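You operate a simulated robot arm through the tools that you are given. There is no shell and no other tool.

You run a simulated robot arm. Do the job below in one go: nothing can be reset, and whatever is moved stays where it is left.

JOB
Stop the oven, turn it back to 150 and switch it off.
Fine: stop first; shut the air slide and the recorder door; the oven door stays latched.

It is judged by the outcome, as a careful person would: the job done as asked, and still so three seconds after it is handed in. It fails if anything else is knocked over, pushed out of place, dropped, spilled or broken.

ROBOT AND FRAMES
A 6-joint arm with a two-finger gripper, fixed in place. Base frame: the origin is at the foot of the arm, x ahead of it, y to its left, z up. Lengths are in m, angles in degrees, forces in N, time in s.
With the tool pointing down near the work surface it reaches from about 0.74 to 0.8 m from the base axis. Its first joint turns from -166.0 to 166.0 degrees. Payload 1.71 kg.
The TCP is the grasp point between the finger pads, 0.02 m short of the fingertips. In the tool frame z runs along the fingers and y along their closing line. Largest opening 0.096 m; the body of the gripper starts 0.113 m behind the TCP.
Orientation is told as [roll, pitch, yaw] about the base's x, y, z axes, in that order, counted from this pose: with the fingers straight down and closing along the base's y, the tool's x points along the base's -x, its y along +y and its z along -z.

CONTROLS
- The arm moves only by the tool jog_arm. Its argument "increments" is text: rows parted by semicolons, each of 7 numbers parted by spaces: the shift along the tool's x, y, z in m, then the turn, a rotation vector about the tool's x, y, z in degrees, then the opening, from 0 (shut) to 1 (fully open). In form: x y z rx ry rz gripper; .... A call has 1 to 20 rows; each row shifts and turns the commanded pose from where the row before left it, along the tool's axes as they then stand. Rows are played at 5 a second. More than 0.05 m and 8.6 degrees between two rows, or a gripper value outside its range, and nothing of the call is played. A pose out of reach is approached as far as the arm can. The call stops where the force on the tool passes 70 N (or 10 N more than at its start, if that is more) or the arm is blocked; 0.2 s more then pass. Each finger travels about 0.045 m/s and halts on what it meets, pressing with about 26 N; the grip force reading is that of the motor and also rises with nothing between the fingers. The clock runs only during rows and for 0.2 s after the last one: add rows that do not move to give the fingers time. It gives the time, the measured TCP pose, the force on the tool (base axes), the opening and the grip force at its end, in the units of the frame above (readings bear some noise), with the torque about the TCP (base axes, N m) and any sound that the robot's microphone picked up.
- Cameras (640 x 400 px; columns grow to the right, rows downward): "scene" is fixed at [0.0498, 0.4988, 1.6237]; the picture's right is [-0.71, -0.70, 0.00], its down [-0.30, 0.31, -0.90] and it looks along [0.63, -0.64, -0.43] (base axes); focal length 312 px, centre (320, 200). "wrist" rides on the gripper at [0.066, 0.014, -0.145] in the tool frame; the picture's right is [-0.21, 0.98, 0.00], its down [-0.88, -0.18, -0.44] and it looks along [-0.43, -0.09, 0.90] (tool axes); focal length 275 px, centre (320, 200). There is no depth. A picture from a camera that has moved, and an enlarged one, comes with that camera's place and axes in the base frame and with its lens.
- get_image(camera): a new picture of that camera. No time passes.
- raise_lower(by): slides the trunk up (or, below 0, down) by that many m; the arm rides with it, the base frame stays. It gives what a move gives, with no picture.
- zoom(camera, box): a new picture of the part [left, top, right, bottom] of that camera's present view, enlarged. No time passes.
- sign_off(): hands the job in; it is judged then, once.

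Nothing tells you positions but the pictures and the camera data. Unless the task says otherwise, let go and move clear before handing in.

The tools are called by a JSON object that holds its "api" and its "payload". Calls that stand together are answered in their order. jog_arm: Moves the arm, as the interface text tells. Its arguments: {"type":"object","properties":{"increments":{"type":"string"}},"required":["increments"]} The other tools are called the same way: raise_lower (by) slides the trunk up or down; get_image (camera) takes a picture; zoom (camera, box) takes an enlarged picture of a part of a camera's view; sign_off () hands the job in.

At the start:

```text
t: 0.0
tcp_pos: [0.5584, -0.1497, 1.4591]
orientation: [0.0, -0.1, 0.1]
contact_force: [-0.1, 0.9, -0.5]
ft_torque: [0.02, -0.04, -0.04]
grip_width: 0.0959
grasp_force: 0.1
trunk travel left (down, up): [-0.325, 0.065]
```

scene: 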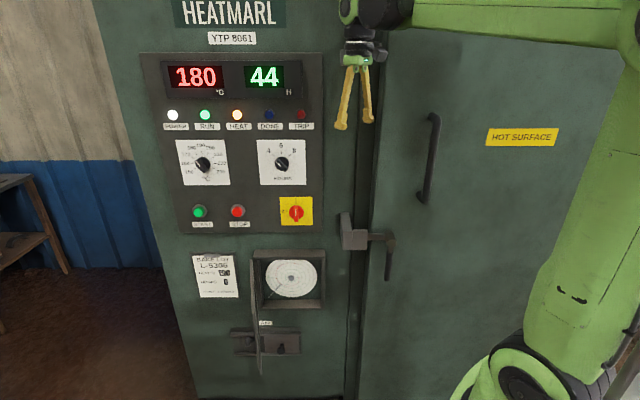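
wrist: 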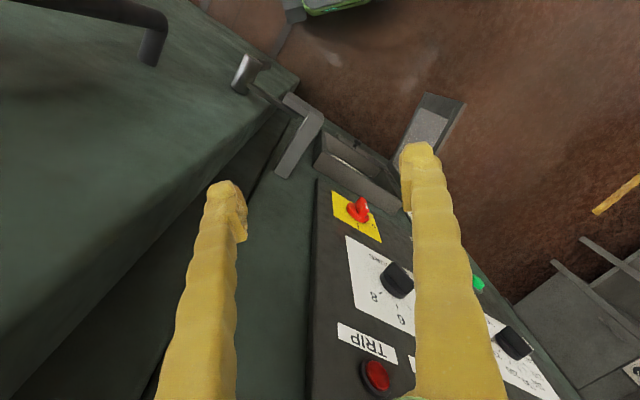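

I see an oven's control panel with displays, two knobs, start/stop buttons, a red/yellow main switch, a recorder with its door open and an air slide below it. I'll look closer before moving.

{"api": "zoom", "payload": {"camera": "scene", "box": [140, 50, 340, 175]}}

{"api": "zoom", "payload": {"camera": "scene", "box": [160, 120, 340, 240]}}

{"api": "zoom", "payload": {"camera": "scene", "box": [180, 235, 360, 390]}}

{"api": "zoom", "payload": {"camera": "scene", "box": [320, 80, 480, 300]}}

{"api": "zoom", "payload": {"camera": "scene", "box": [170, 130, 240, 195]}}

```text
3.20 times, centred on (240, 112) of scene
camera zoom: at [0.0498, 0.4988, 1.6237], right [-0.71, -0.7, 0.0], down [-0.3, 0.31, -0.9], along [0.63, -0.64, -0.43], focal length 998 px, centre (576, 480)
```

zoom: 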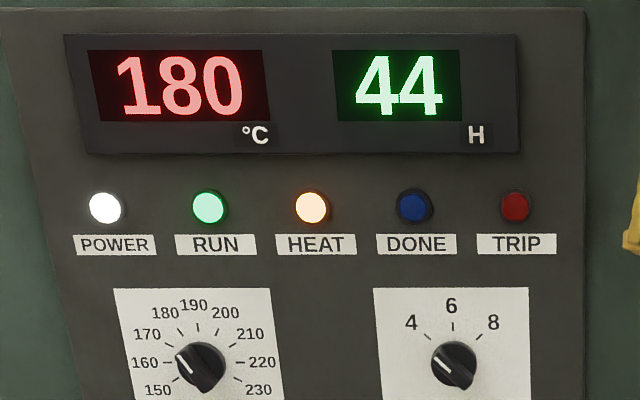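

```text
3.33 times, centred on (250, 180) of scene
camera zoom: at [0.0498, 0.4988, 1.6237], right [-0.71, -0.7, 0.0], down [-0.3, 0.31, -0.9], along [0.63, -0.64, -0.43], focal length 1040 px, centre (553, 267)
```

zoom: 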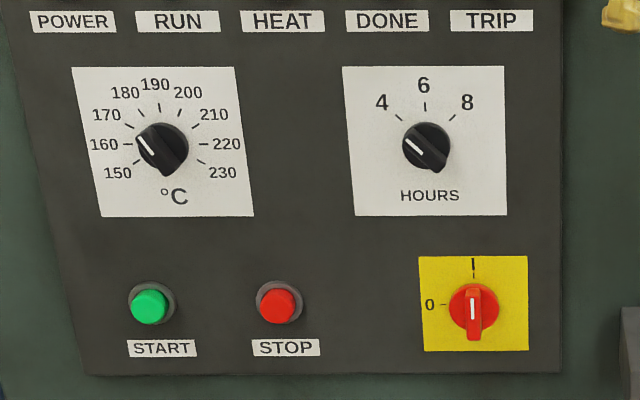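

```text
2.58 times, centred on (270, 312) of scene
camera zoom: at [0.0498, 0.4988, 1.6237], right [-0.71, -0.7, 0.0], down [-0.3, 0.31, -0.9], along [0.63, -0.64, -0.43], focal length 805 px, centre (449, -90)
```

zoom: 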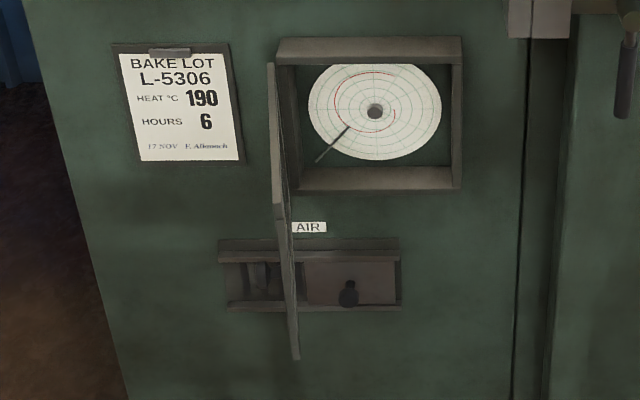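

```text
1.82 times, centred on (400, 190) of scene
camera zoom: at [0.0498, 0.4988, 1.6237], right [-0.71, -0.7, 0.0], down [-0.3, 0.31, -0.9], along [0.63, -0.64, -0.43], focal length 567 px, centre (174, 218)
```

zoom: 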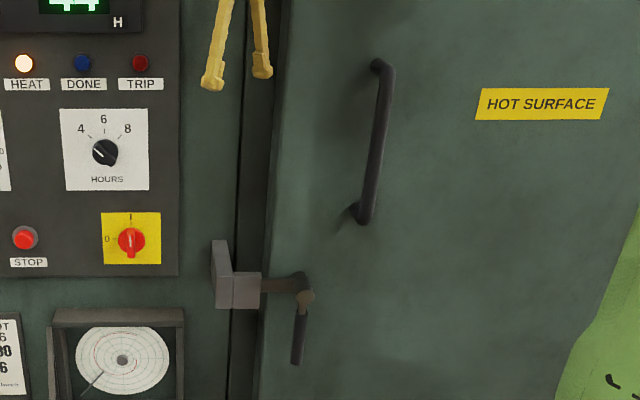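

```text
6.15 times, centred on (205, 162) of scene
camera zoom: at [0.0498, 0.4988, 1.6237], right [-0.71, -0.7, 0.0], down [-0.3, 0.31, -0.9], along [0.63, -0.64, -0.43], focal length 1919 px, centre (1028, 431)
```

zoom: 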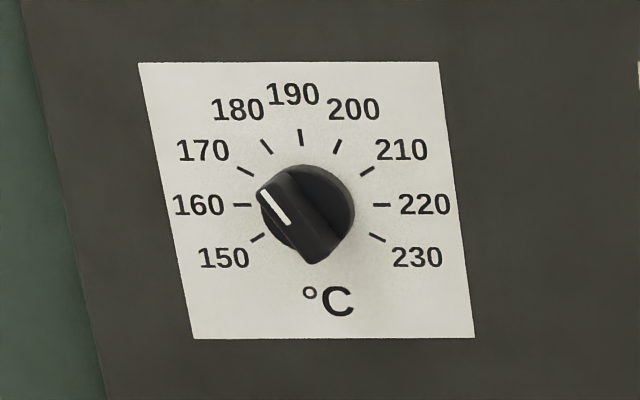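

The panel faces the scene camera squarely (normal about [-0.70, 0.71, 0]). STOP is near [0.93, 0.03, 1.13], the temperature knob is at 180, and the main switch is at I. First I back the gripper off the oven and slide it left in front of the panel.

{"api": "jog_arm", "payload": {"increments": "0.0351 0.0356 0 0 0 0 1; 0.0351 0.0356 0 0 0 0 1; 0.0351 0.0356 0 0 0 0 1; -0.0336 0.0331 0 0 0 0 0; -0.0336 0.0331 0 0 0 0 0; -0.0336 0.0331 0 0 0 0 0; -0.0336 0.0331 0 0 0 0 0; -0.0336 0.0331 0 0 0 0 0; -0.0336 0.0331 0 0 0 0 0; -0.0336 0.0331 0 0 0 0 0; -0.0336 0.0331 0 0 0 0 0; 0 0 0 0 0 7.57 0; 0 0 0 0 0 7.57 0; 0 0 0 0 0 7.57 0; 0 0 0 0 0 7.57 0; 0 0 0 0 0 7.57 0; 0 0 0 0 0 7.57 0"}}

{"api": "get_image", "payload": {"camera": "scene"}}

{"api": "get_image", "payload": {"camera": "wrist"}}

```text
t: 3.6
tcp_pos: [0.7308, 0.2194, 1.4554]
orientation: [-0.3, 0.1, -45.5]
contact_force: [0.3, 0.2, 0.1]
ft_torque: [0.01, 0.0, -0.01]
grip_width: 0.0
grasp_force: 25.9
trunk travel left (down, up): [-0.325, 0.065]
```

```text
taken
```

scene: 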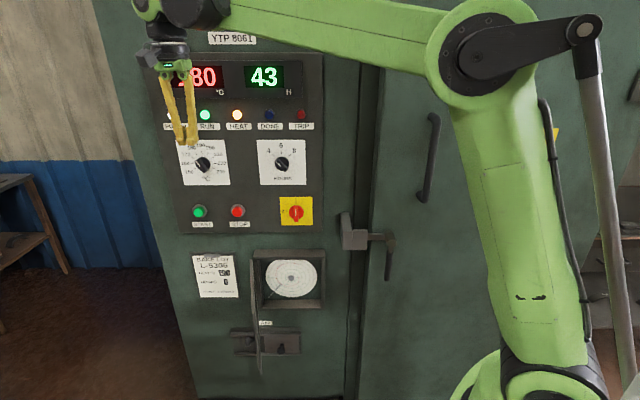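

```text
taken
camera wrist: at [0.6959, 0.2768, 1.5994], right [0.84, 0.54, 0.0], down [0.49, -0.75, 0.44], along [0.23, -0.37, -0.9], focal length 275 px, centre (320, 200)
```

wrist: 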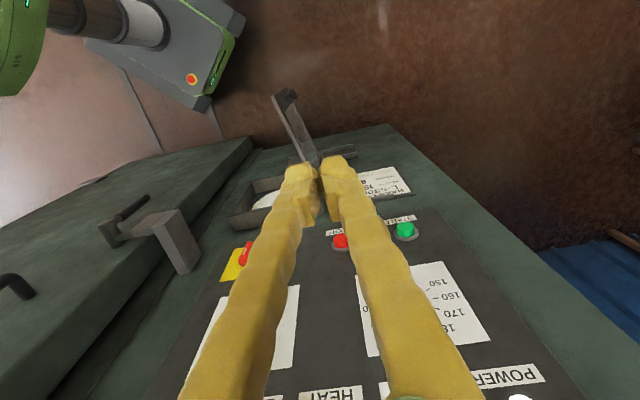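

The timer display is counting down, so I'll go to STOP promptly. Now I pitch the tool to point at the panel.

{"api": "jog_arm", "payload": {"increments": "0 0 0 0 -8.18 0 0; 0 0 0 0 -8.18 0 0; 0 0 0 0 -8.18 0 0; 0 0 0 0 -8.18 0 0; 0 0 0 0 -8.18 0 0; 0 0 0 0 -8.18 0 0; 0 0 0 0 -8.18 0 0; 0 0 0 0 -8.18 0 0; 0 0 0 0 -8.18 0 0; 0 0 0 0 -8.18 0 0; 0 0 0 0 -8.18 0 0"}}

{"api": "get_image", "payload": {"camera": "scene"}}

{"api": "get_image", "payload": {"camera": "wrist"}}

```text
t: 6.0
tcp_pos: [0.7313, 0.2212, 1.4554]
orientation: [-63.9, -89.6, 18.4]
contact_force: [-0.5, 0.6, 0.4]
ft_torque: [-0.02, -0.02, 0.03]
grip_width: 0.0
grasp_force: 25.8
trunk travel left (down, up): [-0.325, 0.065]
```

```text
taken
```

scene: 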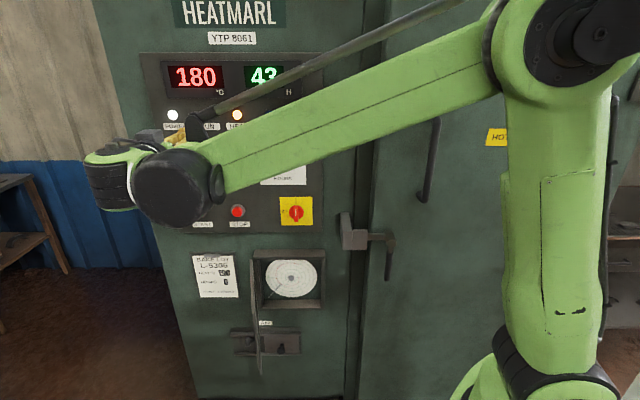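

```text
taken
camera wrist: at [0.6391, 0.3335, 1.3895], right [0.7, 0.69, 0.2], down [-0.44, 0.19, 0.88], along [0.57, -0.7, 0.43], focal length 275 px, centre (320, 200)
```

wrist: 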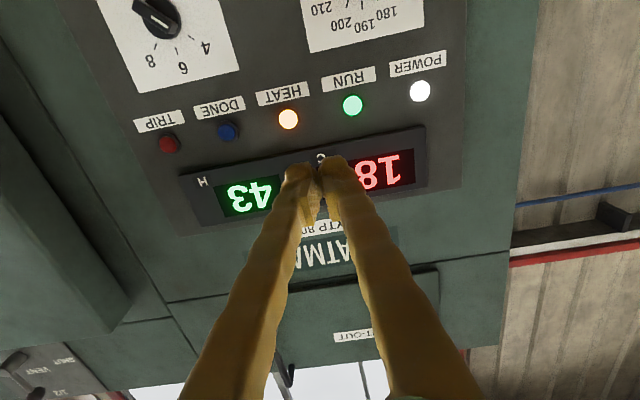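

The tool now points at the panel. I lower the trunk to bring it to STOP height, keeping it well in front of the panel.

{"api": "raise_lower", "payload": {"by": -0.32}}

{"api": "get_image", "payload": {"camera": "scene"}}

{"api": "get_image", "payload": {"camera": "wrist"}}

```text
t: 9.2
tcp_pos: [0.7333, 0.2213, 1.1357]
orientation: [-45.1, -89.7, -0.3]
contact_force: [0.5, 0.5, -0.8]
ft_torque: [0.0, 0.02, -0.01]
grip_width: 0.0
grasp_force: 25.2
trunk travel left (down, up): [-0.005, 0.385]
```

```text
taken
```

scene: 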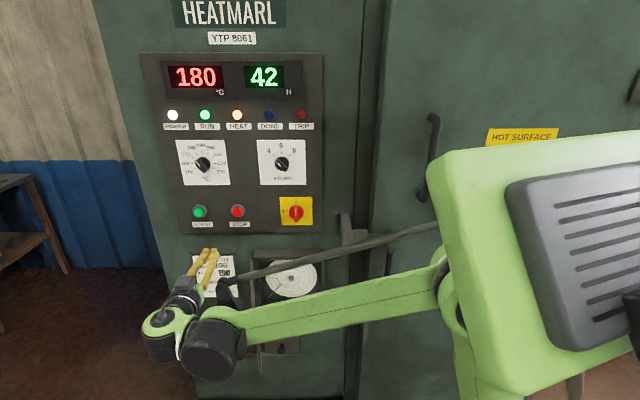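

```text
taken
camera wrist: at [0.6396, 0.3332, 1.0696], right [0.7, 0.69, 0.2], down [-0.44, 0.19, 0.88], along [0.57, -0.7, 0.43], focal length 275 px, centre (320, 200)
```

wrist: 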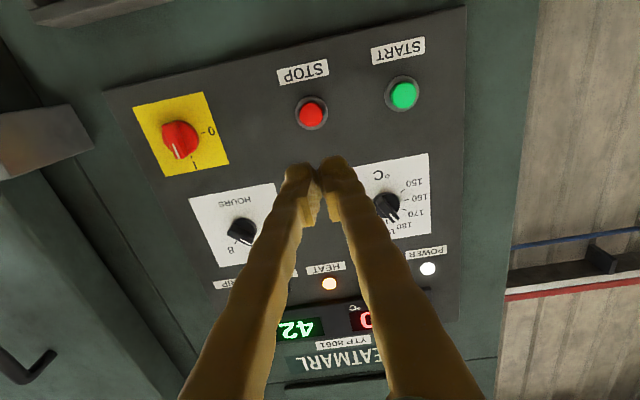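

STOP triangulates consistently to about [0.91, 0.03, 1.127]; I align with it and approach with closed fingers.

{"api": "jog_arm", "payload": {"increments": "0.0095 -0.0105 0 0 0 0 0; 0 0 0.04 0 0 0 0; 0 0 0.04 0 0 0 0; 0 0 0.04 0 0 0 0; 0 0 0.04 0 0 0 0; 0 0 0.04 0 0 0 0; 0 0 0 0 0 0 0"}}

{"api": "get_image", "payload": {"camera": "wrist"}}

{"api": "zoom", "payload": {"camera": "scene", "box": [180, 180, 320, 270]}}

```text
t: 10.8
tcp_pos: [0.8653, 0.0683, 1.1235]
orientation: [-45.8, -89.7, 0.4]
contact_force: [-0.3, -0.8, -0.5]
ft_torque: [0.0, 0.0, 0.01]
grip_width: 0.0003
grasp_force: 26.2
trunk travel left (down, up): [-0.005, 0.385]
```

```text
taken
camera wrist: at [0.7727, 0.1825, 1.0599], right [0.7, 0.69, 0.2], down [-0.44, 0.19, 0.88], along [0.57, -0.7, 0.43], focal length 275 px, centre (320, 200)
```

wrist: 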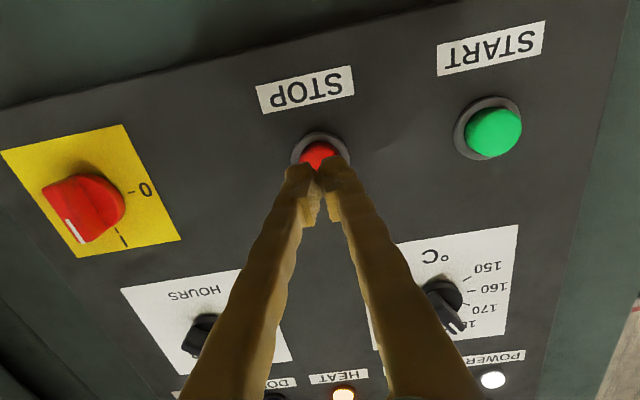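

```text
4.44 times, centred on (250, 225) of scene
camera zoom: at [0.0498, 0.4988, 1.6237], right [-0.71, -0.7, 0.0], down [-0.3, 0.31, -0.9], along [0.63, -0.64, -0.43], focal length 1386 px, centre (631, 89)
```

zoom: 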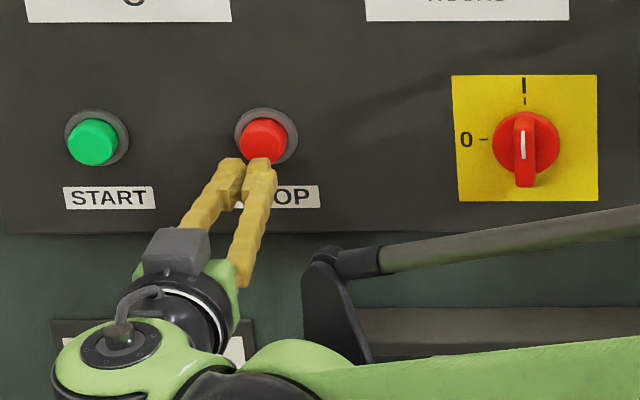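

Lined up; I now press in small steps.

{"api": "jog_arm", "payload": {"increments": "-0.003 0 0.006 0 0 0 0; 0 0 0.006 0 0 0 0; 0 0 0.005 0 0 0 0; 0 0 0.004 0 0 0 0; 0 0 0 0 0 0 0"}}

{"api": "get_image", "payload": {"camera": "wrist"}}

```text
t: 12.0
tcp_pos: [0.88, 0.055, 1.1286]
orientation: [-45.5, -89.8, 0.1]
contact_force: [0.4, -0.5, -0.1]
ft_torque: [-0.01, 0.01, -0.02]
grip_width: 0.0
grasp_force: 25.8
trunk travel left (down, up): [-0.005, 0.385]
```

```text
taken
camera wrist: at [0.7877, 0.1682, 1.0625], right [0.7, 0.69, 0.2], down [-0.44, 0.19, 0.88], along [0.57, -0.7, 0.43], focal length 275 px, centre (320, 200)
```

wrist: 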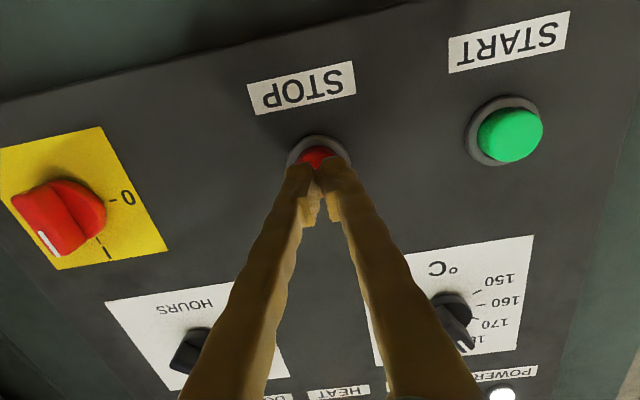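

No contact yet; I continue in small steps.

{"api": "jog_arm", "payload": {"increments": "0 0 0.004 0 0 0 0; 0 0 0.004 0 0 0 0; 0 0 0.003 0 0 0 0; 0 0 0 0 0 0 0"}}

{"api": "zoom", "payload": {"camera": "scene", "box": [140, 50, 340, 240]}}

```text
t: 13.0
tcp_pos: [0.888, 0.0485, 1.1277]
orientation: [-45.2, -89.7, -0.1]
contact_force: [-0.2, 0.2, 0.0]
ft_torque: [-0.01, -0.02, 0.03]
grip_width: 0.0
grasp_force: 26.1
trunk travel left (down, up): [-0.005, 0.385]
```

```text
2.11 times, centred on (240, 145) of scene
camera zoom: at [0.0498, 0.4988, 1.6237], right [-0.71, -0.7, 0.0], down [-0.3, 0.31, -0.9], along [0.63, -0.64, -0.43], focal length 657 px, centre (488, 316)
```

zoom: 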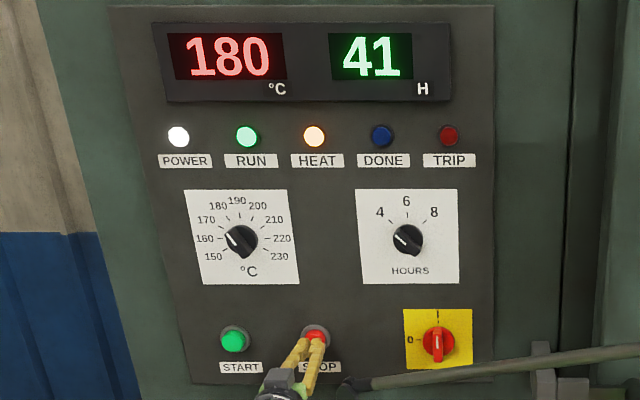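

{"api": "jog_arm", "payload": {"increments": "0 0 0.004 0 0 0 0; 0 0 0.003 0 0 0 0; 0 0 0.003 0 0 0 0; 0 0 0 0 0 0 0"}}

{"api": "zoom", "payload": {"camera": "scene", "box": [140, 50, 340, 240]}}

{"api": "get_image", "payload": {"camera": "wrist"}}

```text
t: 14.0
tcp_pos: [0.8943, 0.0416, 1.1276]
orientation: [-48.3, -89.7, 2.8]
contact_force: [-14.3, 11.7, -4.6]
ft_torque: [0.08, 0.04, -0.07]
grip_width: 0.0059
grasp_force: 29.6
trunk travel left (down, up): [-0.005, 0.385]
heard: click
```

```text
2.11 times, centred on (240, 145) of scene
camera zoom: at [0.0498, 0.4988, 1.6237], right [-0.71, -0.7, 0.0], down [-0.3, 0.31, -0.9], along [0.63, -0.64, -0.43], focal length 657 px, centre (488, 316)
```

zoom: 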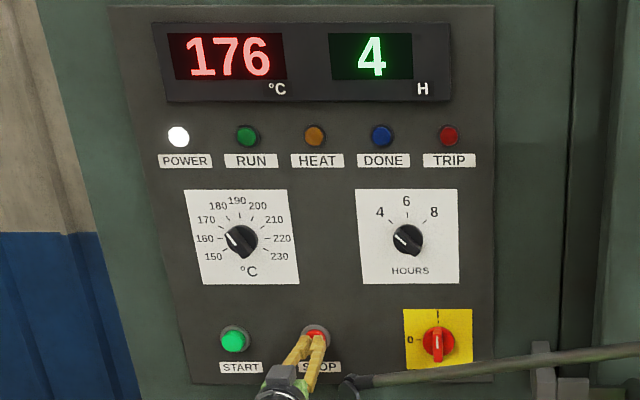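

```text
taken
camera wrist: at [0.8012, 0.1543, 1.0621], right [0.7, 0.69, 0.2], down [-0.44, 0.19, 0.88], along [0.57, -0.7, 0.43], focal length 275 px, centre (320, 200)
```

wrist: 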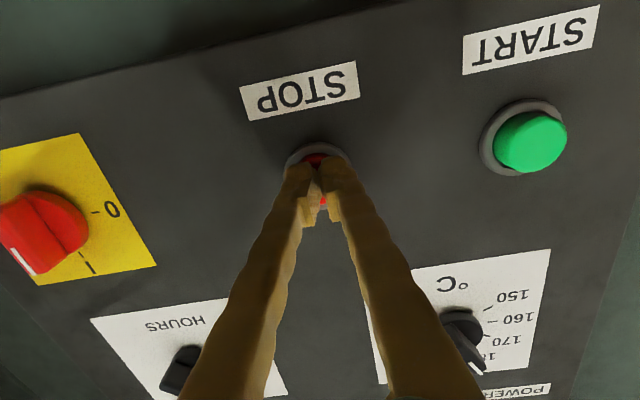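

STOP clicked: RUN and HEAT are out. I back off and move up in front of the temperature knob.

{"api": "jog_arm", "payload": {"increments": "0 0 -0.02 0 0 0 0; 0 0 -0.04 0 0 0 0; 0 0 -0.04 0 0 0 0; 0 0 -0.04 0 0 0 0; 0 0 -0.04 0 0 0 0.6; 0 0.045 0 0 0 0 0.6; 0 0.045 0 0 0 0 0.6; 0 0 0 0 0 0 0.6; 0 0 0 0 0 0 0.6"}}

{"api": "raise_lower", "payload": {"by": 0.17}}

{"api": "get_image", "payload": {"camera": "wrist"}}

{"api": "get_image", "payload": {"camera": "scene"}}

```text
t: 16.0
tcp_pos: [0.8329, 0.2334, 1.128]
orientation: [-45.5, -89.8, 0.1]
contact_force: [0.1, 0.3, 0.0]
ft_torque: [-0.03, -0.03, 0.0]
grip_width: 0.0577
grasp_force: 0.0
trunk travel left (down, up): [-0.005, 0.385]
```

```text
t: 17.9
tcp_pos: [0.8327, 0.2318, 1.2989]
orientation: [-45.4, -89.8, 0.0]
contact_force: [-0.7, 0.0, 0.2]
ft_torque: [0.01, -0.01, -0.01]
grip_width: 0.0578
grasp_force: 0.1
trunk travel left (down, up): [-0.175, 0.215]
```

```text
taken
camera wrist: at [0.7402, 0.3459, 1.2321], right [0.7, 0.69, 0.2], down [-0.44, 0.19, 0.88], along [0.57, -0.7, 0.43], focal length 275 px, centre (320, 200)
```

wrist: 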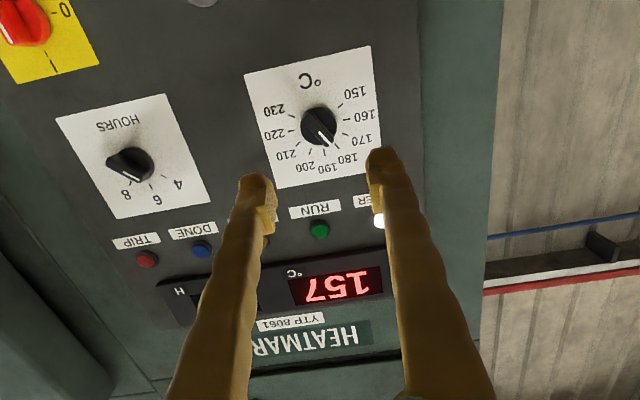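

```text
taken
```

scene: 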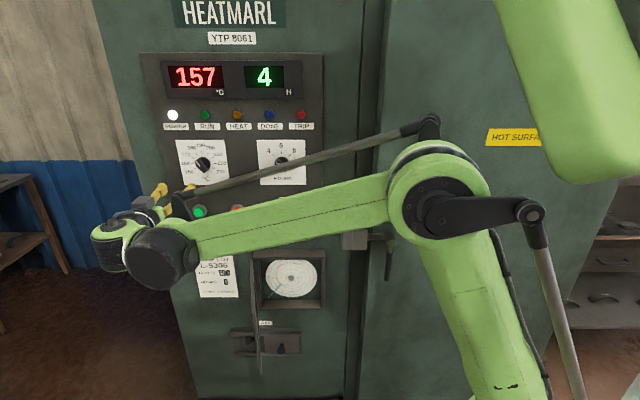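

{"api": "zoom", "payload": {"camera": "wrist", "box": [240, 40, 400, 190]}}

{"api": "zoom", "payload": {"camera": "wrist", "box": [0, 0, 200, 200]}}

```text
2.67 times, centred on (320, 115) of wrist
camera zoom: at [0.7402, 0.3459, 1.2321], right [0.7, 0.69, 0.2], down [-0.44, 0.19, 0.88], along [0.57, -0.7, 0.43], focal length 734 px, centre (320, 427)
```

zoom: 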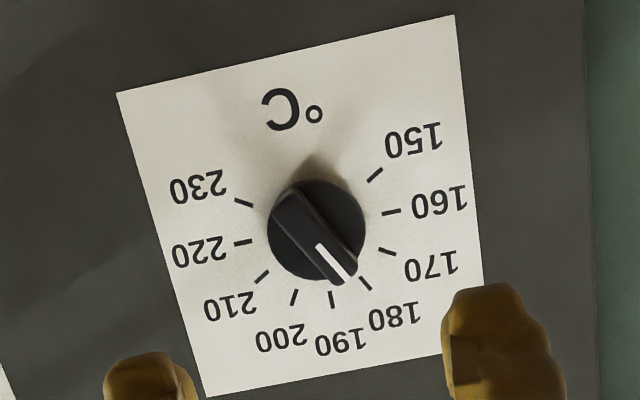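

```text
2.00 times, centred on (100, 100) of wrist
camera zoom: at [0.7402, 0.3459, 1.2321], right [0.7, 0.69, 0.2], down [-0.44, 0.19, 0.88], along [0.57, -0.7, 0.43], focal length 551 px, centre (760, 400)
```

zoom: 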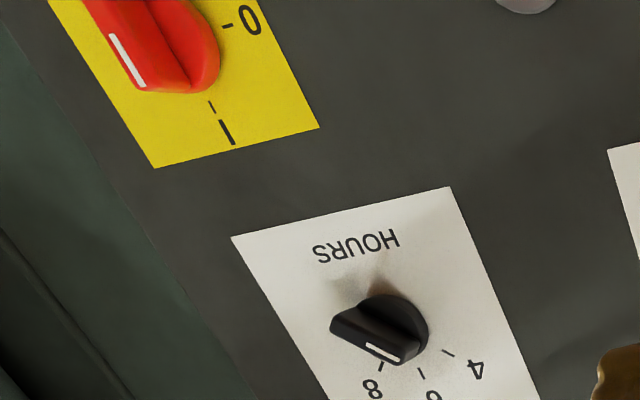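

The temperature knob's axis is at about U −0.757, z 1.300 in panel coordinates. Its bar points to 180, 30° left of up, and its front is about 0.04 m off the panel. I turn the gripper to straddle the bar and go part of the way in.

{"api": "jog_arm", "payload": {"increments": "0 0 0 0 0 -7.5 0.6; 0 0 0 0 0 -7.5 0.6; 0 0 0 0 0 -7.5 0.6; 0 0 0 0 0 -7.5 0.6; 0 0 0.04 0 0 0 0.6; 0 0 0.04 0 0 0 0.6; 0 0 0.04 0 0 0 0.6; 0 0 0.01 0 0 0 0.6; 0 0 0 0 0 0 0.6"}}

{"api": "get_image", "payload": {"camera": "wrist"}}

{"api": "zoom", "payload": {"camera": "scene", "box": [140, 120, 260, 200]}}

```text
t: 19.9
tcp_pos: [0.9236, 0.1402, 1.298]
orientation: [-89.5, -59.8, 44.2]
contact_force: [0.7, 0.0, 0.1]
ft_torque: [0.01, 0.0, 0.01]
grip_width: 0.0575
grasp_force: 0.0
trunk travel left (down, up): [-0.175, 0.215]
```

```text
taken
camera wrist: at [0.8066, 0.229, 1.2336], right [0.68, 0.67, -0.31], down [-0.11, 0.51, 0.85], along [0.73, -0.54, 0.42], focal length 275 px, centre (320, 200)
```

wrist: 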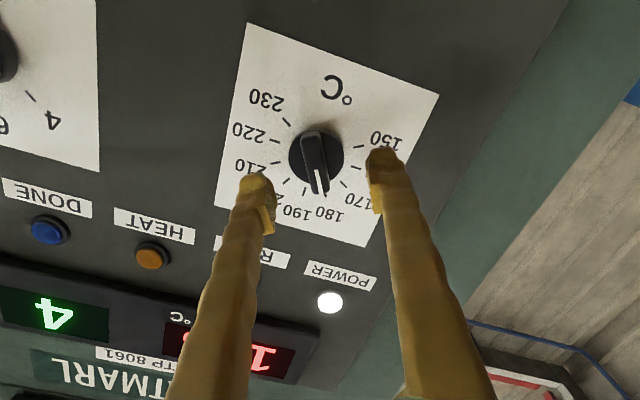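

```text
5.00 times, centred on (200, 160) of scene
camera zoom: at [0.0498, 0.4988, 1.6237], right [-0.71, -0.7, 0.0], down [-0.3, 0.31, -0.9], along [0.63, -0.64, -0.43], focal length 1560 px, centre (920, 400)
```

zoom: 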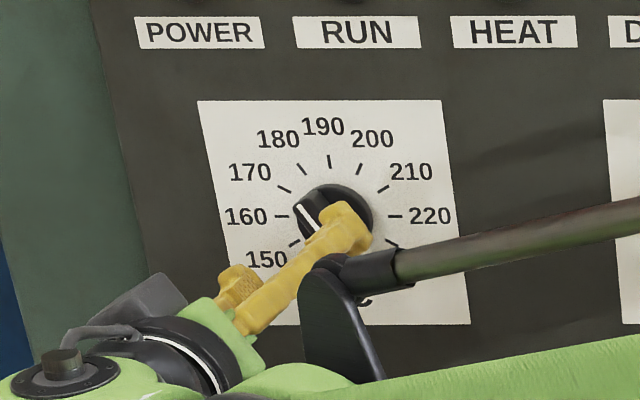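

The gripper is aligned with the bar. I move in to straddle it.

{"api": "jog_arm", "payload": {"increments": "0 0 0.015 0 0 0 0.6; 0 0 0.015 0 0 0 0.6; 0 0 0.008 0 0 0 0.6; 0 0 0.007 0 0 0 0.6; 0 0 0 0 0 0 0.6"}}

{"api": "get_image", "payload": {"camera": "wrist"}}

{"api": "zoom", "payload": {"camera": "scene", "box": [140, 120, 260, 200]}}

```text
t: 21.1
tcp_pos: [0.9567, 0.1083, 1.2973]
orientation: [-89.6, -59.7, 44.1]
contact_force: [-0.3, 0.1, 0.1]
ft_torque: [-0.02, 0.01, 0.0]
grip_width: 0.0574
grasp_force: 0.0
trunk travel left (down, up): [-0.175, 0.215]
```

```text
taken
camera wrist: at [0.8383, 0.1971, 1.2336], right [0.67, 0.67, -0.31], down [-0.11, 0.51, 0.85], along [0.73, -0.54, 0.42], focal length 275 px, centre (320, 200)
```

wrist: 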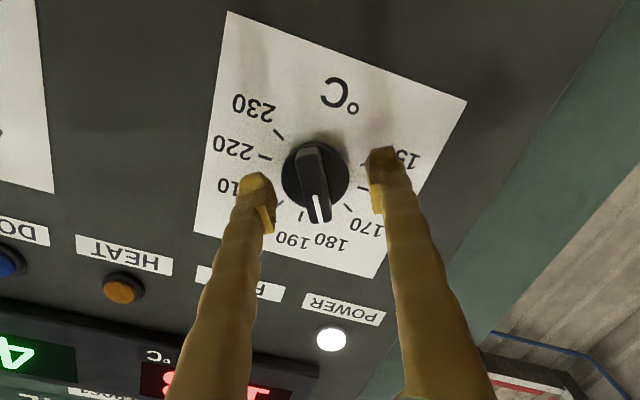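

```text
5.00 times, centred on (200, 160) of scene
camera zoom: at [0.0498, 0.4988, 1.6237], right [-0.71, -0.7, 0.0], down [-0.3, 0.31, -0.9], along [0.63, -0.64, -0.43], focal length 1560 px, centre (920, 400)
```

zoom: 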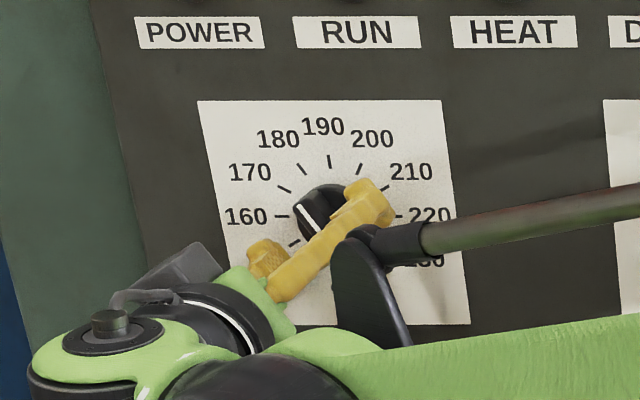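

The bar sits between the pads with no contact yet. I close on it.

{"api": "jog_arm", "payload": {"increments": "0 0 0 0 0 0 0.3; 0 0 0 0 0 0 0.2; 0 0 0 0 0 0 0.1; 0 0 0 0 0 0 0; 0 0 0 0 0 0 0; 0 0 0 0 0 0 0"}}

{"api": "get_image", "payload": {"camera": "wrist"}}

```text
t: 22.5
tcp_pos: [0.9527, 0.1063, 1.2988]
orientation: [-89.6, -59.9, 44.0]
contact_force: [-14.1, -15.8, 9.0]
ft_torque: [-0.01, -0.04, -0.31]
grip_width: 0.0142
grasp_force: 34.9
trunk travel left (down, up): [-0.175, 0.215]
```

```text
taken
camera wrist: at [0.8366, 0.1951, 1.2352], right [0.68, 0.67, -0.31], down [-0.11, 0.51, 0.85], along [0.73, -0.54, 0.42], focal length 275 px, centre (320, 200)
```

wrist: 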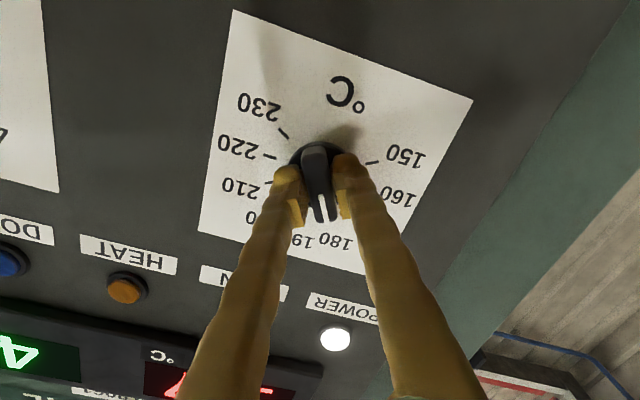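

Gripped, with about 23 N of side load because I'm some millimetres off centre. I shift the commanded pose to relax it before turning.

{"api": "jog_arm", "payload": {"increments": "0 -0.003 0 0 0 0 0; 0 -0.002 0 0 0 0 0; 0 0 0 0 0 0 0"}}

```text
t: 23.3
tcp_pos: [0.9521, 0.1058, 1.2989]
orientation: [-89.5, -59.7, 44.3]
contact_force: [16.0, -0.8, 8.9]
ft_torque: [-0.13, -0.17, 0.22]
grip_width: 0.0141
grasp_force: 35.3
trunk travel left (down, up): [-0.175, 0.215]
```

Side load is down. I turn 45° anticlockwise first and check.

{"api": "jog_arm", "payload": {"increments": "0 0.0008 0 0 0 0 0; 0 0 0 0 0 -5 0; 0 0 0 0 0 -5 0; 0 0 0 0 0 -5 0; 0 0 0 0 0 -5 0; 0 0 0 0 0 -5 0; 0 0 0 0 0 -5 0; 0 0 0 0 0 -5 0; 0 0 0 0 0 -5 0; 0 0 0 0 0 -5 0; 0 0 0 0 0 0 0"}}

{"api": "get_image", "payload": {"camera": "wrist"}}

{"api": "get_image", "payload": {"camera": "scene"}}

```text
t: 25.7
tcp_pos: [0.9535, 0.1057, 1.2999]
orientation: [-89.9, -14.7, 44.5]
contact_force: [14.7, 2.3, 17.1]
ft_torque: [-0.08, -0.17, -0.03]
grip_width: 0.0142
grasp_force: 34.9
trunk travel left (down, up): [-0.175, 0.215]
```

```text
taken
camera wrist: at [0.8082, 0.167, 1.2695], right [0.32, 0.32, -0.89], down [0.26, 0.88, 0.4], along [0.91, -0.36, 0.2], focal length 275 px, centre (320, 200)
```

wrist: 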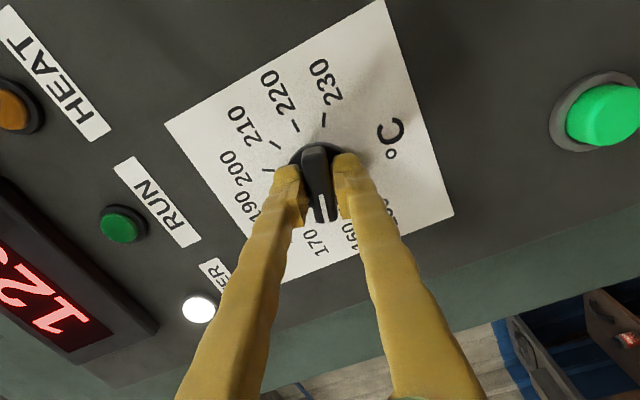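

```text
taken
```

scene: 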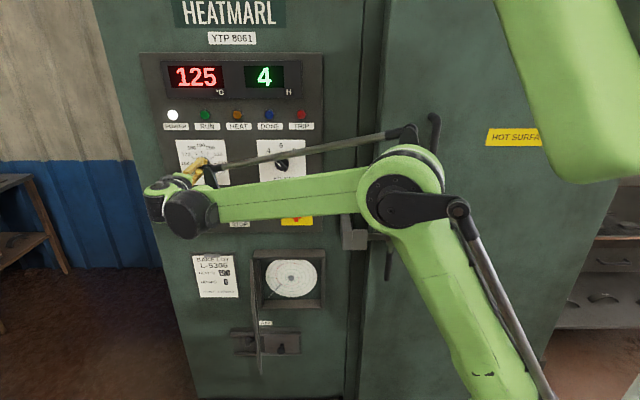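

It turns well: the knob has moved 45°. I relax the small offset and finish the remaining 45°.

{"api": "jog_arm", "payload": {"increments": "-0.001 -0.0015 0 0 0 0 0; 0 0 0 0 0 -5 0; 0 0 0 0 0 -5 0; 0 0 0 0 0 -5 0; 0 0 0 0 0 -5 0; 0 0 0 0 0 -5 0; 0 0 0 0 0 -5 0; 0 0 0 0 0 -5 0; 0 0 0 0 0 -5 0; 0 0 0 0 0 -5 0; 0 0 0 0 0 0 0"}}

{"api": "get_image", "payload": {"camera": "wrist"}}

{"api": "get_image", "payload": {"camera": "scene"}}

```text
t: 28.1
tcp_pos: [0.9535, 0.1064, 1.3021]
orientation: [-89.6, 30.2, 44.7]
contact_force: [-21.4, -7.9, -27.1]
ft_torque: [0.23, 0.21, -0.34]
grip_width: 0.0142
grasp_force: 34.6
trunk travel left (down, up): [-0.175, 0.215]
```

```text
taken
camera wrist: at [0.806, 0.1644, 1.3219], right [-0.23, -0.22, -0.95], down [0.29, 0.91, -0.28], along [0.93, -0.34, -0.14], focal length 275 px, centre (320, 200)
```

wrist: 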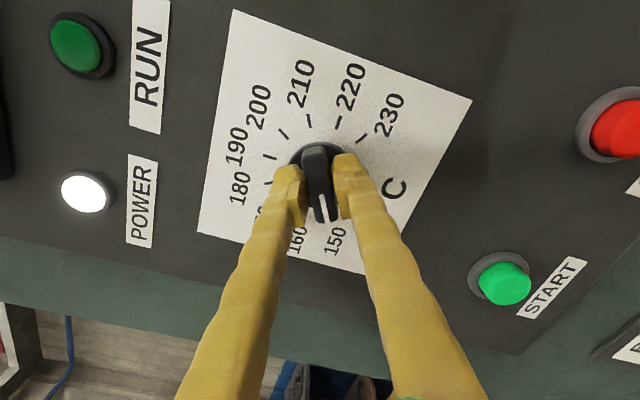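

```text
taken
```

scene: 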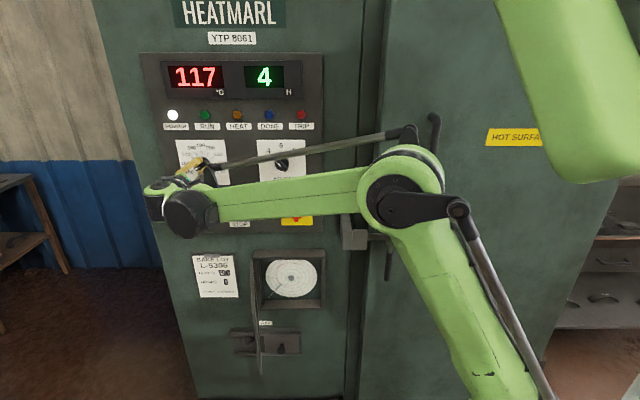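

The knob has turned 90°. I ease off the side load and open the fingers to read where it points.

{"api": "jog_arm", "payload": {"increments": "0 0.003 0 0 0 0 0; 0 0.0025 0 0 0 0 0; 0 0 0 0 0 0 0"}}

{"api": "jog_arm", "payload": {"increments": "0 0 0 0 0 0 0.3; 0 0 0 0 0 0 0.6; 0 0 0 0 0 0 0.6; 0 0 0 0 0 0 0.6; 0 0 0 0 0 0 0.6"}}

{"api": "zoom", "payload": {"camera": "wrist", "box": [200, 60, 440, 260]}}

{"api": "zoom", "payload": {"camera": "scene", "box": [140, 120, 260, 200]}}

```text
t: 29.0
tcp_pos: [0.9592, 0.107, 1.2973]
orientation: [-90.0, 30.7, 44.9]
contact_force: [-8.2, 14.5, 50.0]
ft_torque: [-0.19, -0.49, 0.17]
grip_width: 0.0149
grasp_force: 34.9
trunk travel left (down, up): [-0.175, 0.215]
stopped in row 3: the force on the tool passed its limit at 73 N (the readings are from after the stop); the commanded pose is now the measured one
```

```text
t: 30.2
tcp_pos: [0.9609, 0.1031, 1.2924]
orientation: [-89.7, 30.6, 44.9]
contact_force: [0.2, 0.7, 0.3]
ft_torque: [0.0, 0.01, 0.0]
grip_width: 0.0575
grasp_force: 0.0
trunk travel left (down, up): [-0.175, 0.215]
```

```text
2.00 times, centred on (320, 160) of wrist
camera zoom: at [0.8144, 0.162, 1.3136], right [-0.23, -0.22, -0.95], down [0.29, 0.91, -0.29], along [0.93, -0.34, -0.15], focal length 551 px, centre (320, 280)
```

zoom: 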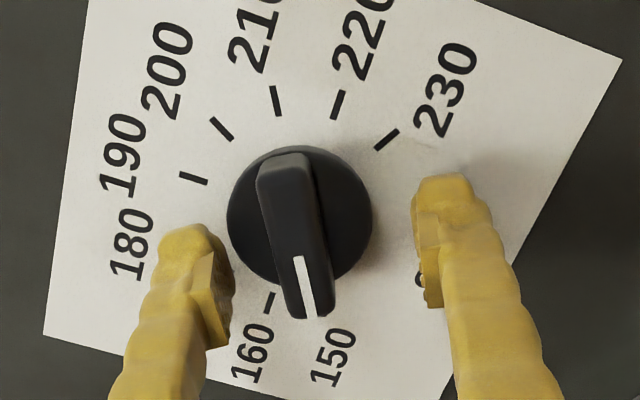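

```text
5.00 times, centred on (200, 160) of scene
camera zoom: at [0.0498, 0.4988, 1.6237], right [-0.71, -0.7, 0.0], down [-0.3, 0.31, -0.9], along [0.63, -0.64, -0.43], focal length 1560 px, centre (920, 400)
```

zoom: 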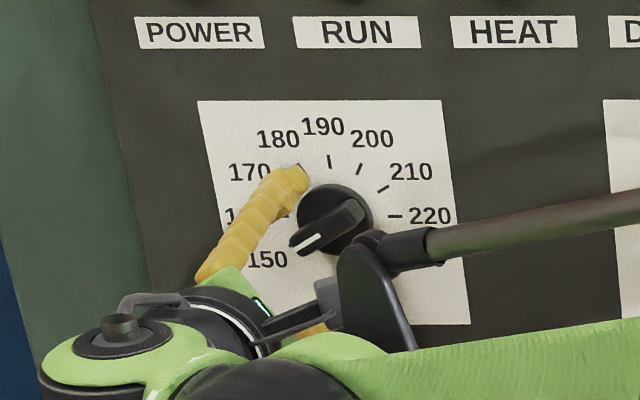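

The knob now points at 150. I back straight off, turn the wrist back and check it.

{"api": "jog_arm", "payload": {"increments": "0 0 -0.02 0 0 0 0.6; 0 0 -0.04 0 0 0 0.6; 0 0 -0.04 0 0 0 0.6; 0 0 -0.04 0 0 0 0.6; 0 0 -0.04 0 0 0 0.6; 0 0 0 0 0 8 0.6; 0 0 0 0 0 8 0.6; 0 0 0 0 0 8 0.6; 0 0 0 0 0 8 0.6; 0 0 0 0 0 8 0.6; 0 0 0 0 0 8 0.6; 0 0 0 0 0 8 0.6; 0 0 0 0 0 8 0.6; 0 0 0 0 0 8 0.6; 0 0 0 0 0 8 0.6; 0 0 0 0 0 8 0.6; 0 0 0 0 0 8 0.6; 0 0 0 0 0 8 0.6; 0 0 0 0 0 8 0.6; 0 0 0 0 0 8 0.6"}}

{"api": "zoom", "payload": {"camera": "scene", "box": [140, 50, 340, 240]}}

{"api": "get_image", "payload": {"camera": "wrist"}}

```text
t: 34.4
tcp_pos: [0.8344, 0.2315, 1.2937]
orientation: [-61.7, -89.4, 16.5]
contact_force: [-1.1, 0.8, -0.9]
ft_torque: [0.03, -0.01, -0.01]
grip_width: 0.0574
grasp_force: 0.0
trunk travel left (down, up): [-0.175, 0.215]
```

```text
2.11 times, centred on (240, 145) of scene
camera zoom: at [0.0498, 0.4988, 1.6237], right [-0.71, -0.7, 0.0], down [-0.3, 0.31, -0.9], along [0.63, -0.64, -0.43], focal length 657 px, centre (488, 316)
```

zoom: 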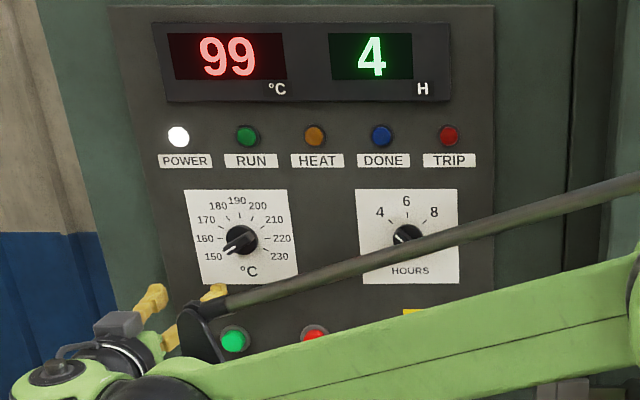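

```text
taken
camera wrist: at [0.7413, 0.3442, 1.2274], right [0.7, 0.69, 0.2], down [-0.44, 0.19, 0.88], along [0.57, -0.7, 0.43], focal length 275 px, centre (320, 200)
```

wrist: 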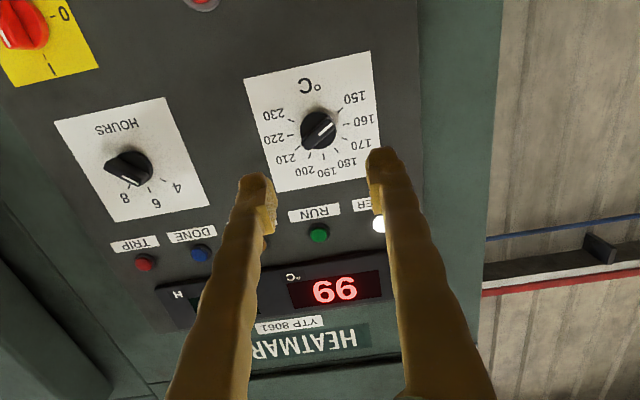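

The knob sits cleanly on 150. Next I move right in front of the main switch and lower to its height.

{"api": "jog_arm", "payload": {"increments": "0 -0.04 0 0 0 0 0.6; 0 -0.04 0 0 0 0 0.6; 0 -0.04 0 0 0 0 0.6; 0 -0.04 0 0 0 0 0.6; 0 -0.04 0 0 0 0 0.6; 0 -0.04 0 0 0 0 0.6; 0 -0.04 0 0 0 0 0.6; 0 -0.009 0 0 0 0 0.6; 0 0 0 0 0 0 0.6"}}

{"api": "get_image", "payload": {"camera": "scene"}}

{"api": "get_image", "payload": {"camera": "wrist"}}

```text
t: 36.4
tcp_pos: [0.6301, 0.0271, 1.2966]
orientation: [-66.0, -89.3, 20.8]
contact_force: [0.4, -0.3, 0.2]
ft_torque: [-0.02, 0.02, 0.01]
grip_width: 0.0576
grasp_force: 0.0
trunk travel left (down, up): [-0.175, 0.215]
```

```text
taken
```

scene: 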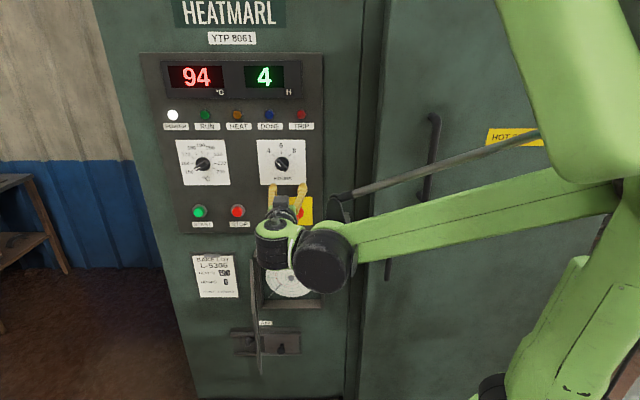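

```text
taken
camera wrist: at [0.5366, 0.1393, 1.2309], right [0.7, 0.69, 0.2], down [-0.43, 0.19, 0.88], along [0.57, -0.7, 0.43], focal length 275 px, centre (320, 200)
```

wrist: 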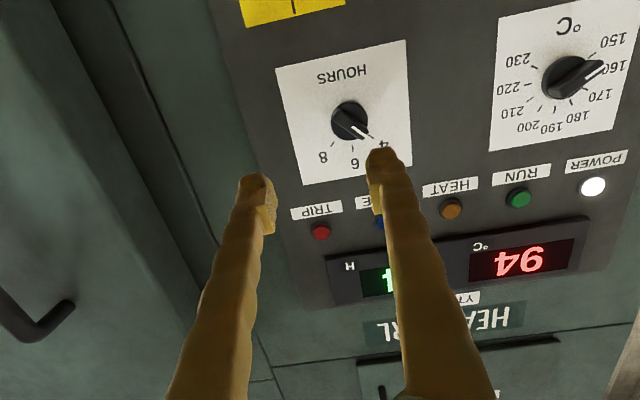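

Clear of everything; I lower the trunk to the switch height.

{"api": "raise_lower", "payload": {"by": -0.17}}

{"api": "get_image", "payload": {"camera": "scene"}}

{"api": "get_image", "payload": {"camera": "wrist"}}

{"api": "zoom", "payload": {"camera": "wrist", "box": [240, 40, 400, 190]}}

```text
t: 38.3
tcp_pos: [0.6303, 0.0275, 1.1263]
orientation: [-66.1, -89.2, 20.9]
contact_force: [-1.0, 0.3, 0.1]
ft_torque: [-0.01, 0.05, 0.01]
grip_width: 0.0575
grasp_force: 0.1
trunk travel left (down, up): [-0.005, 0.385]
```

```text
taken
```

scene: 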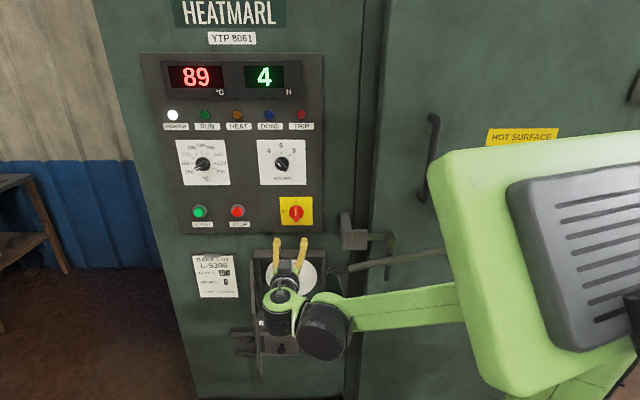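

```text
taken
camera wrist: at [0.5369, 0.1394, 1.061], right [0.7, 0.69, 0.2], down [-0.43, 0.19, 0.88], along [0.57, -0.7, 0.43], focal length 275 px, centre (320, 200)
```

wrist: 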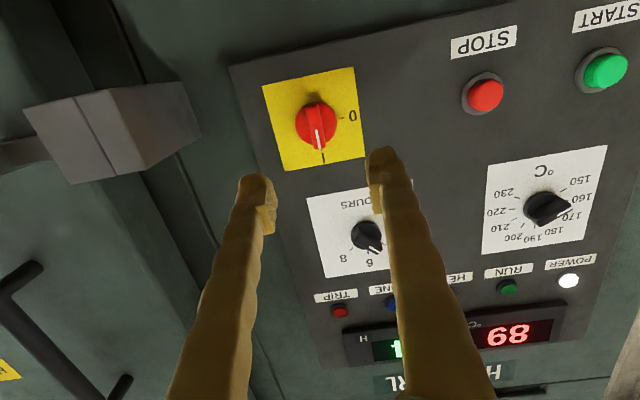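

```text
2.67 times, centred on (320, 115) of wrist
camera zoom: at [0.5369, 0.1394, 1.061], right [0.7, 0.69, 0.2], down [-0.43, 0.19, 0.88], along [0.57, -0.7, 0.43], focal length 734 px, centre (320, 427)
```

zoom: 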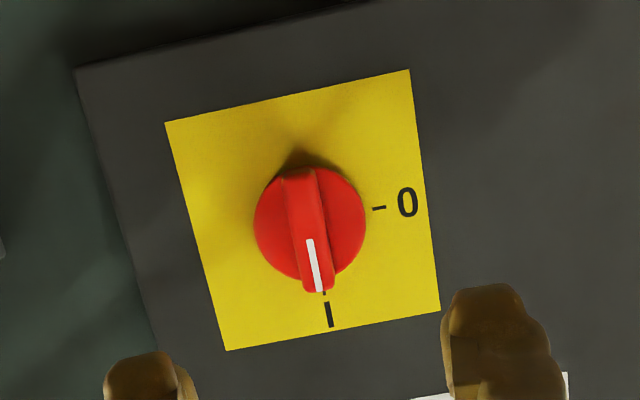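

The switch axis triangulates to U −0.462, z 1.125, handle vertical. I align and move in to straddle it.

{"api": "jog_arm", "payload": {"increments": "0.001 -0.0065 0 0 0 0 0.6; 0 0 0.04 0 0 0 0.6; 0 0 0.04 0 0 0 0.6; 0 0 0.04 0 0 0 0.6; 0 0 0.015 0 0 0 0.6; 0 0 0.015 0 0 0 0.6; 0 0 0.01 0 0 0 0.6; 0 0 0.01 0 0 0 0.6; 0 0 0 0 0 0 0.6"}}

{"api": "get_image", "payload": {"camera": "wrist"}}

{"api": "zoom", "payload": {"camera": "scene", "box": [220, 160, 400, 280]}}

```text
t: 40.3
tcp_pos: [0.7458, -0.0977, 1.1267]
orientation: [-66.2, -89.3, 20.9]
contact_force: [0.5, -0.4, -0.4]
ft_torque: [0.01, 0.01, 0.03]
grip_width: 0.0575
grasp_force: 0.0
trunk travel left (down, up): [-0.005, 0.385]
```

```text
taken
camera wrist: at [0.6521, 0.0139, 1.0595], right [0.7, 0.69, 0.2], down [-0.43, 0.19, 0.88], along [0.57, -0.7, 0.43], focal length 275 px, centre (320, 200)
```

wrist: 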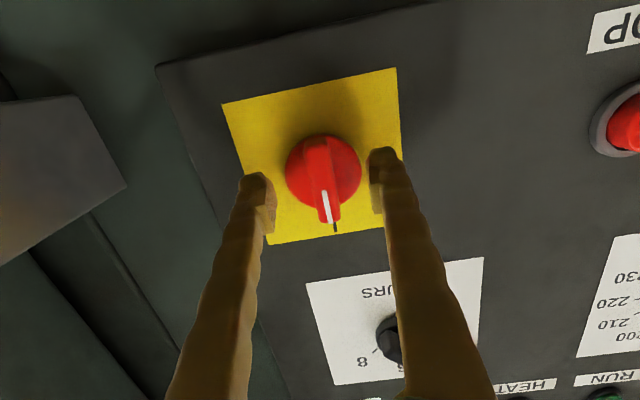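

```text
3.33 times, centred on (310, 220) of scene
camera zoom: at [0.0498, 0.4988, 1.6237], right [-0.71, -0.7, 0.0], down [-0.3, 0.31, -0.9], along [0.63, -0.64, -0.43], focal length 1040 px, centre (353, 133)
```

zoom: 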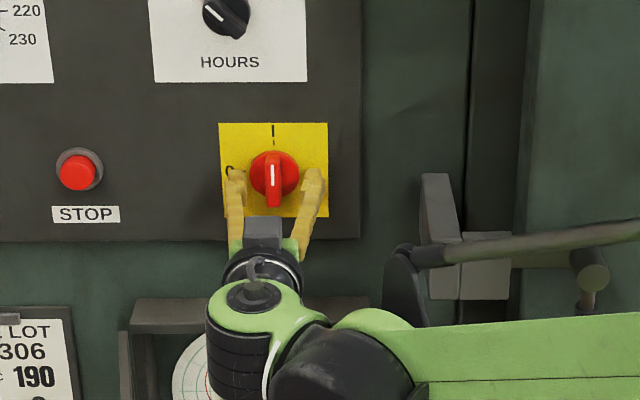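

The handle is centred between the pads. I close on it.

{"api": "jog_arm", "payload": {"increments": "0 0 0 0 0 0 0.3; 0 0 0 0 0 0 0.2; 0 0 0 0 0 0 0.1; 0 0 0 0 0 0 0; 0 0 0 0 0 0 0; 0 0 0 0 0 0 0"}}

```text
t: 41.7
tcp_pos: [0.7456, -0.0965, 1.1261]
orientation: [-69.7, -89.2, 24.5]
contact_force: [22.9, 12.4, 9.3]
ft_torque: [0.03, 0.02, 0.29]
grip_width: 0.0141
grasp_force: 34.9
trunk travel left (down, up): [-0.005, 0.385]
```

{"api": "jog_arm", "payload": {"increments": "0 0.002 0 0 0 0 0; 0 0.001 0 0 0 0 0; 0 0 0 0 0 0 0"}}

```text
t: 42.5
tcp_pos: [0.7473, -0.0965, 1.1255]
orientation: [-67.5, -89.3, 22.3]
contact_force: [7.8, -4.5, 14.1]
ft_torque: [-0.33, -0.34, 0.02]
grip_width: 0.0139
grasp_force: 35.0
trunk travel left (down, up): [-0.005, 0.385]
```

Side load is nearly gone; I turn the switch 45° anticlockwise and check.

{"api": "jog_arm", "payload": {"increments": "0 0 0 0 0 -5 0; 0 0 0 0 0 -5 0; 0 0 0 0 0 -5 0; 0 0 0 0 0 -5 0; 0 0 0 0 0 -5 0; 0 0 0 0 0 -5 0; 0 0 0 0 0 -5 0; 0 0 0 0 0 -5 0; 0 0 0 0 0 -5 0; 0 0 0 0 0 0 0"}}

{"api": "get_image", "payload": {"camera": "wrist"}}

{"api": "get_image", "payload": {"camera": "scene"}}

```text
t: 44.7
tcp_pos: [0.7464, -0.0979, 1.1255]
orientation: [-89.6, -44.4, 44.5]
contact_force: [-12.6, -11.2, -4.5]
ft_torque: [0.12, 0.12, -0.39]
grip_width: 0.0138
grasp_force: 34.9
trunk travel left (down, up): [-0.005, 0.385]
```

```text
taken
camera wrist: at [0.6179, -0.02, 1.0693], right [0.59, 0.59, -0.56], down [0.04, 0.66, 0.75], along [0.81, -0.46, 0.37], focal length 275 px, centre (320, 200)
```

wrist: 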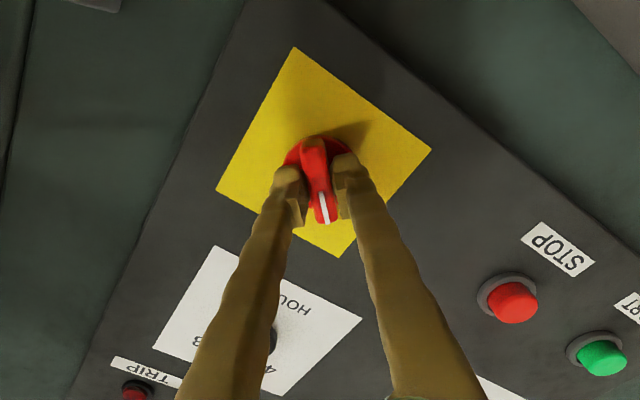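

```text
taken
```

scene: 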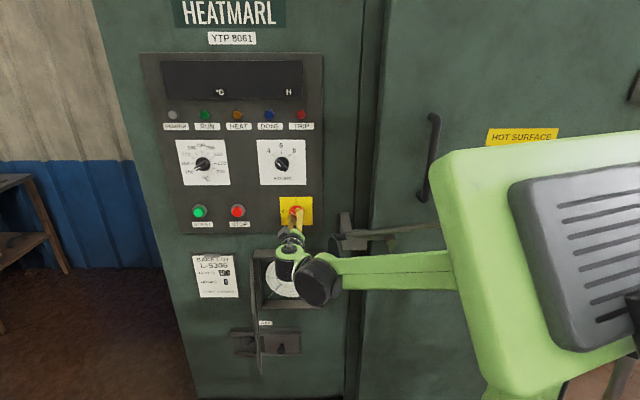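

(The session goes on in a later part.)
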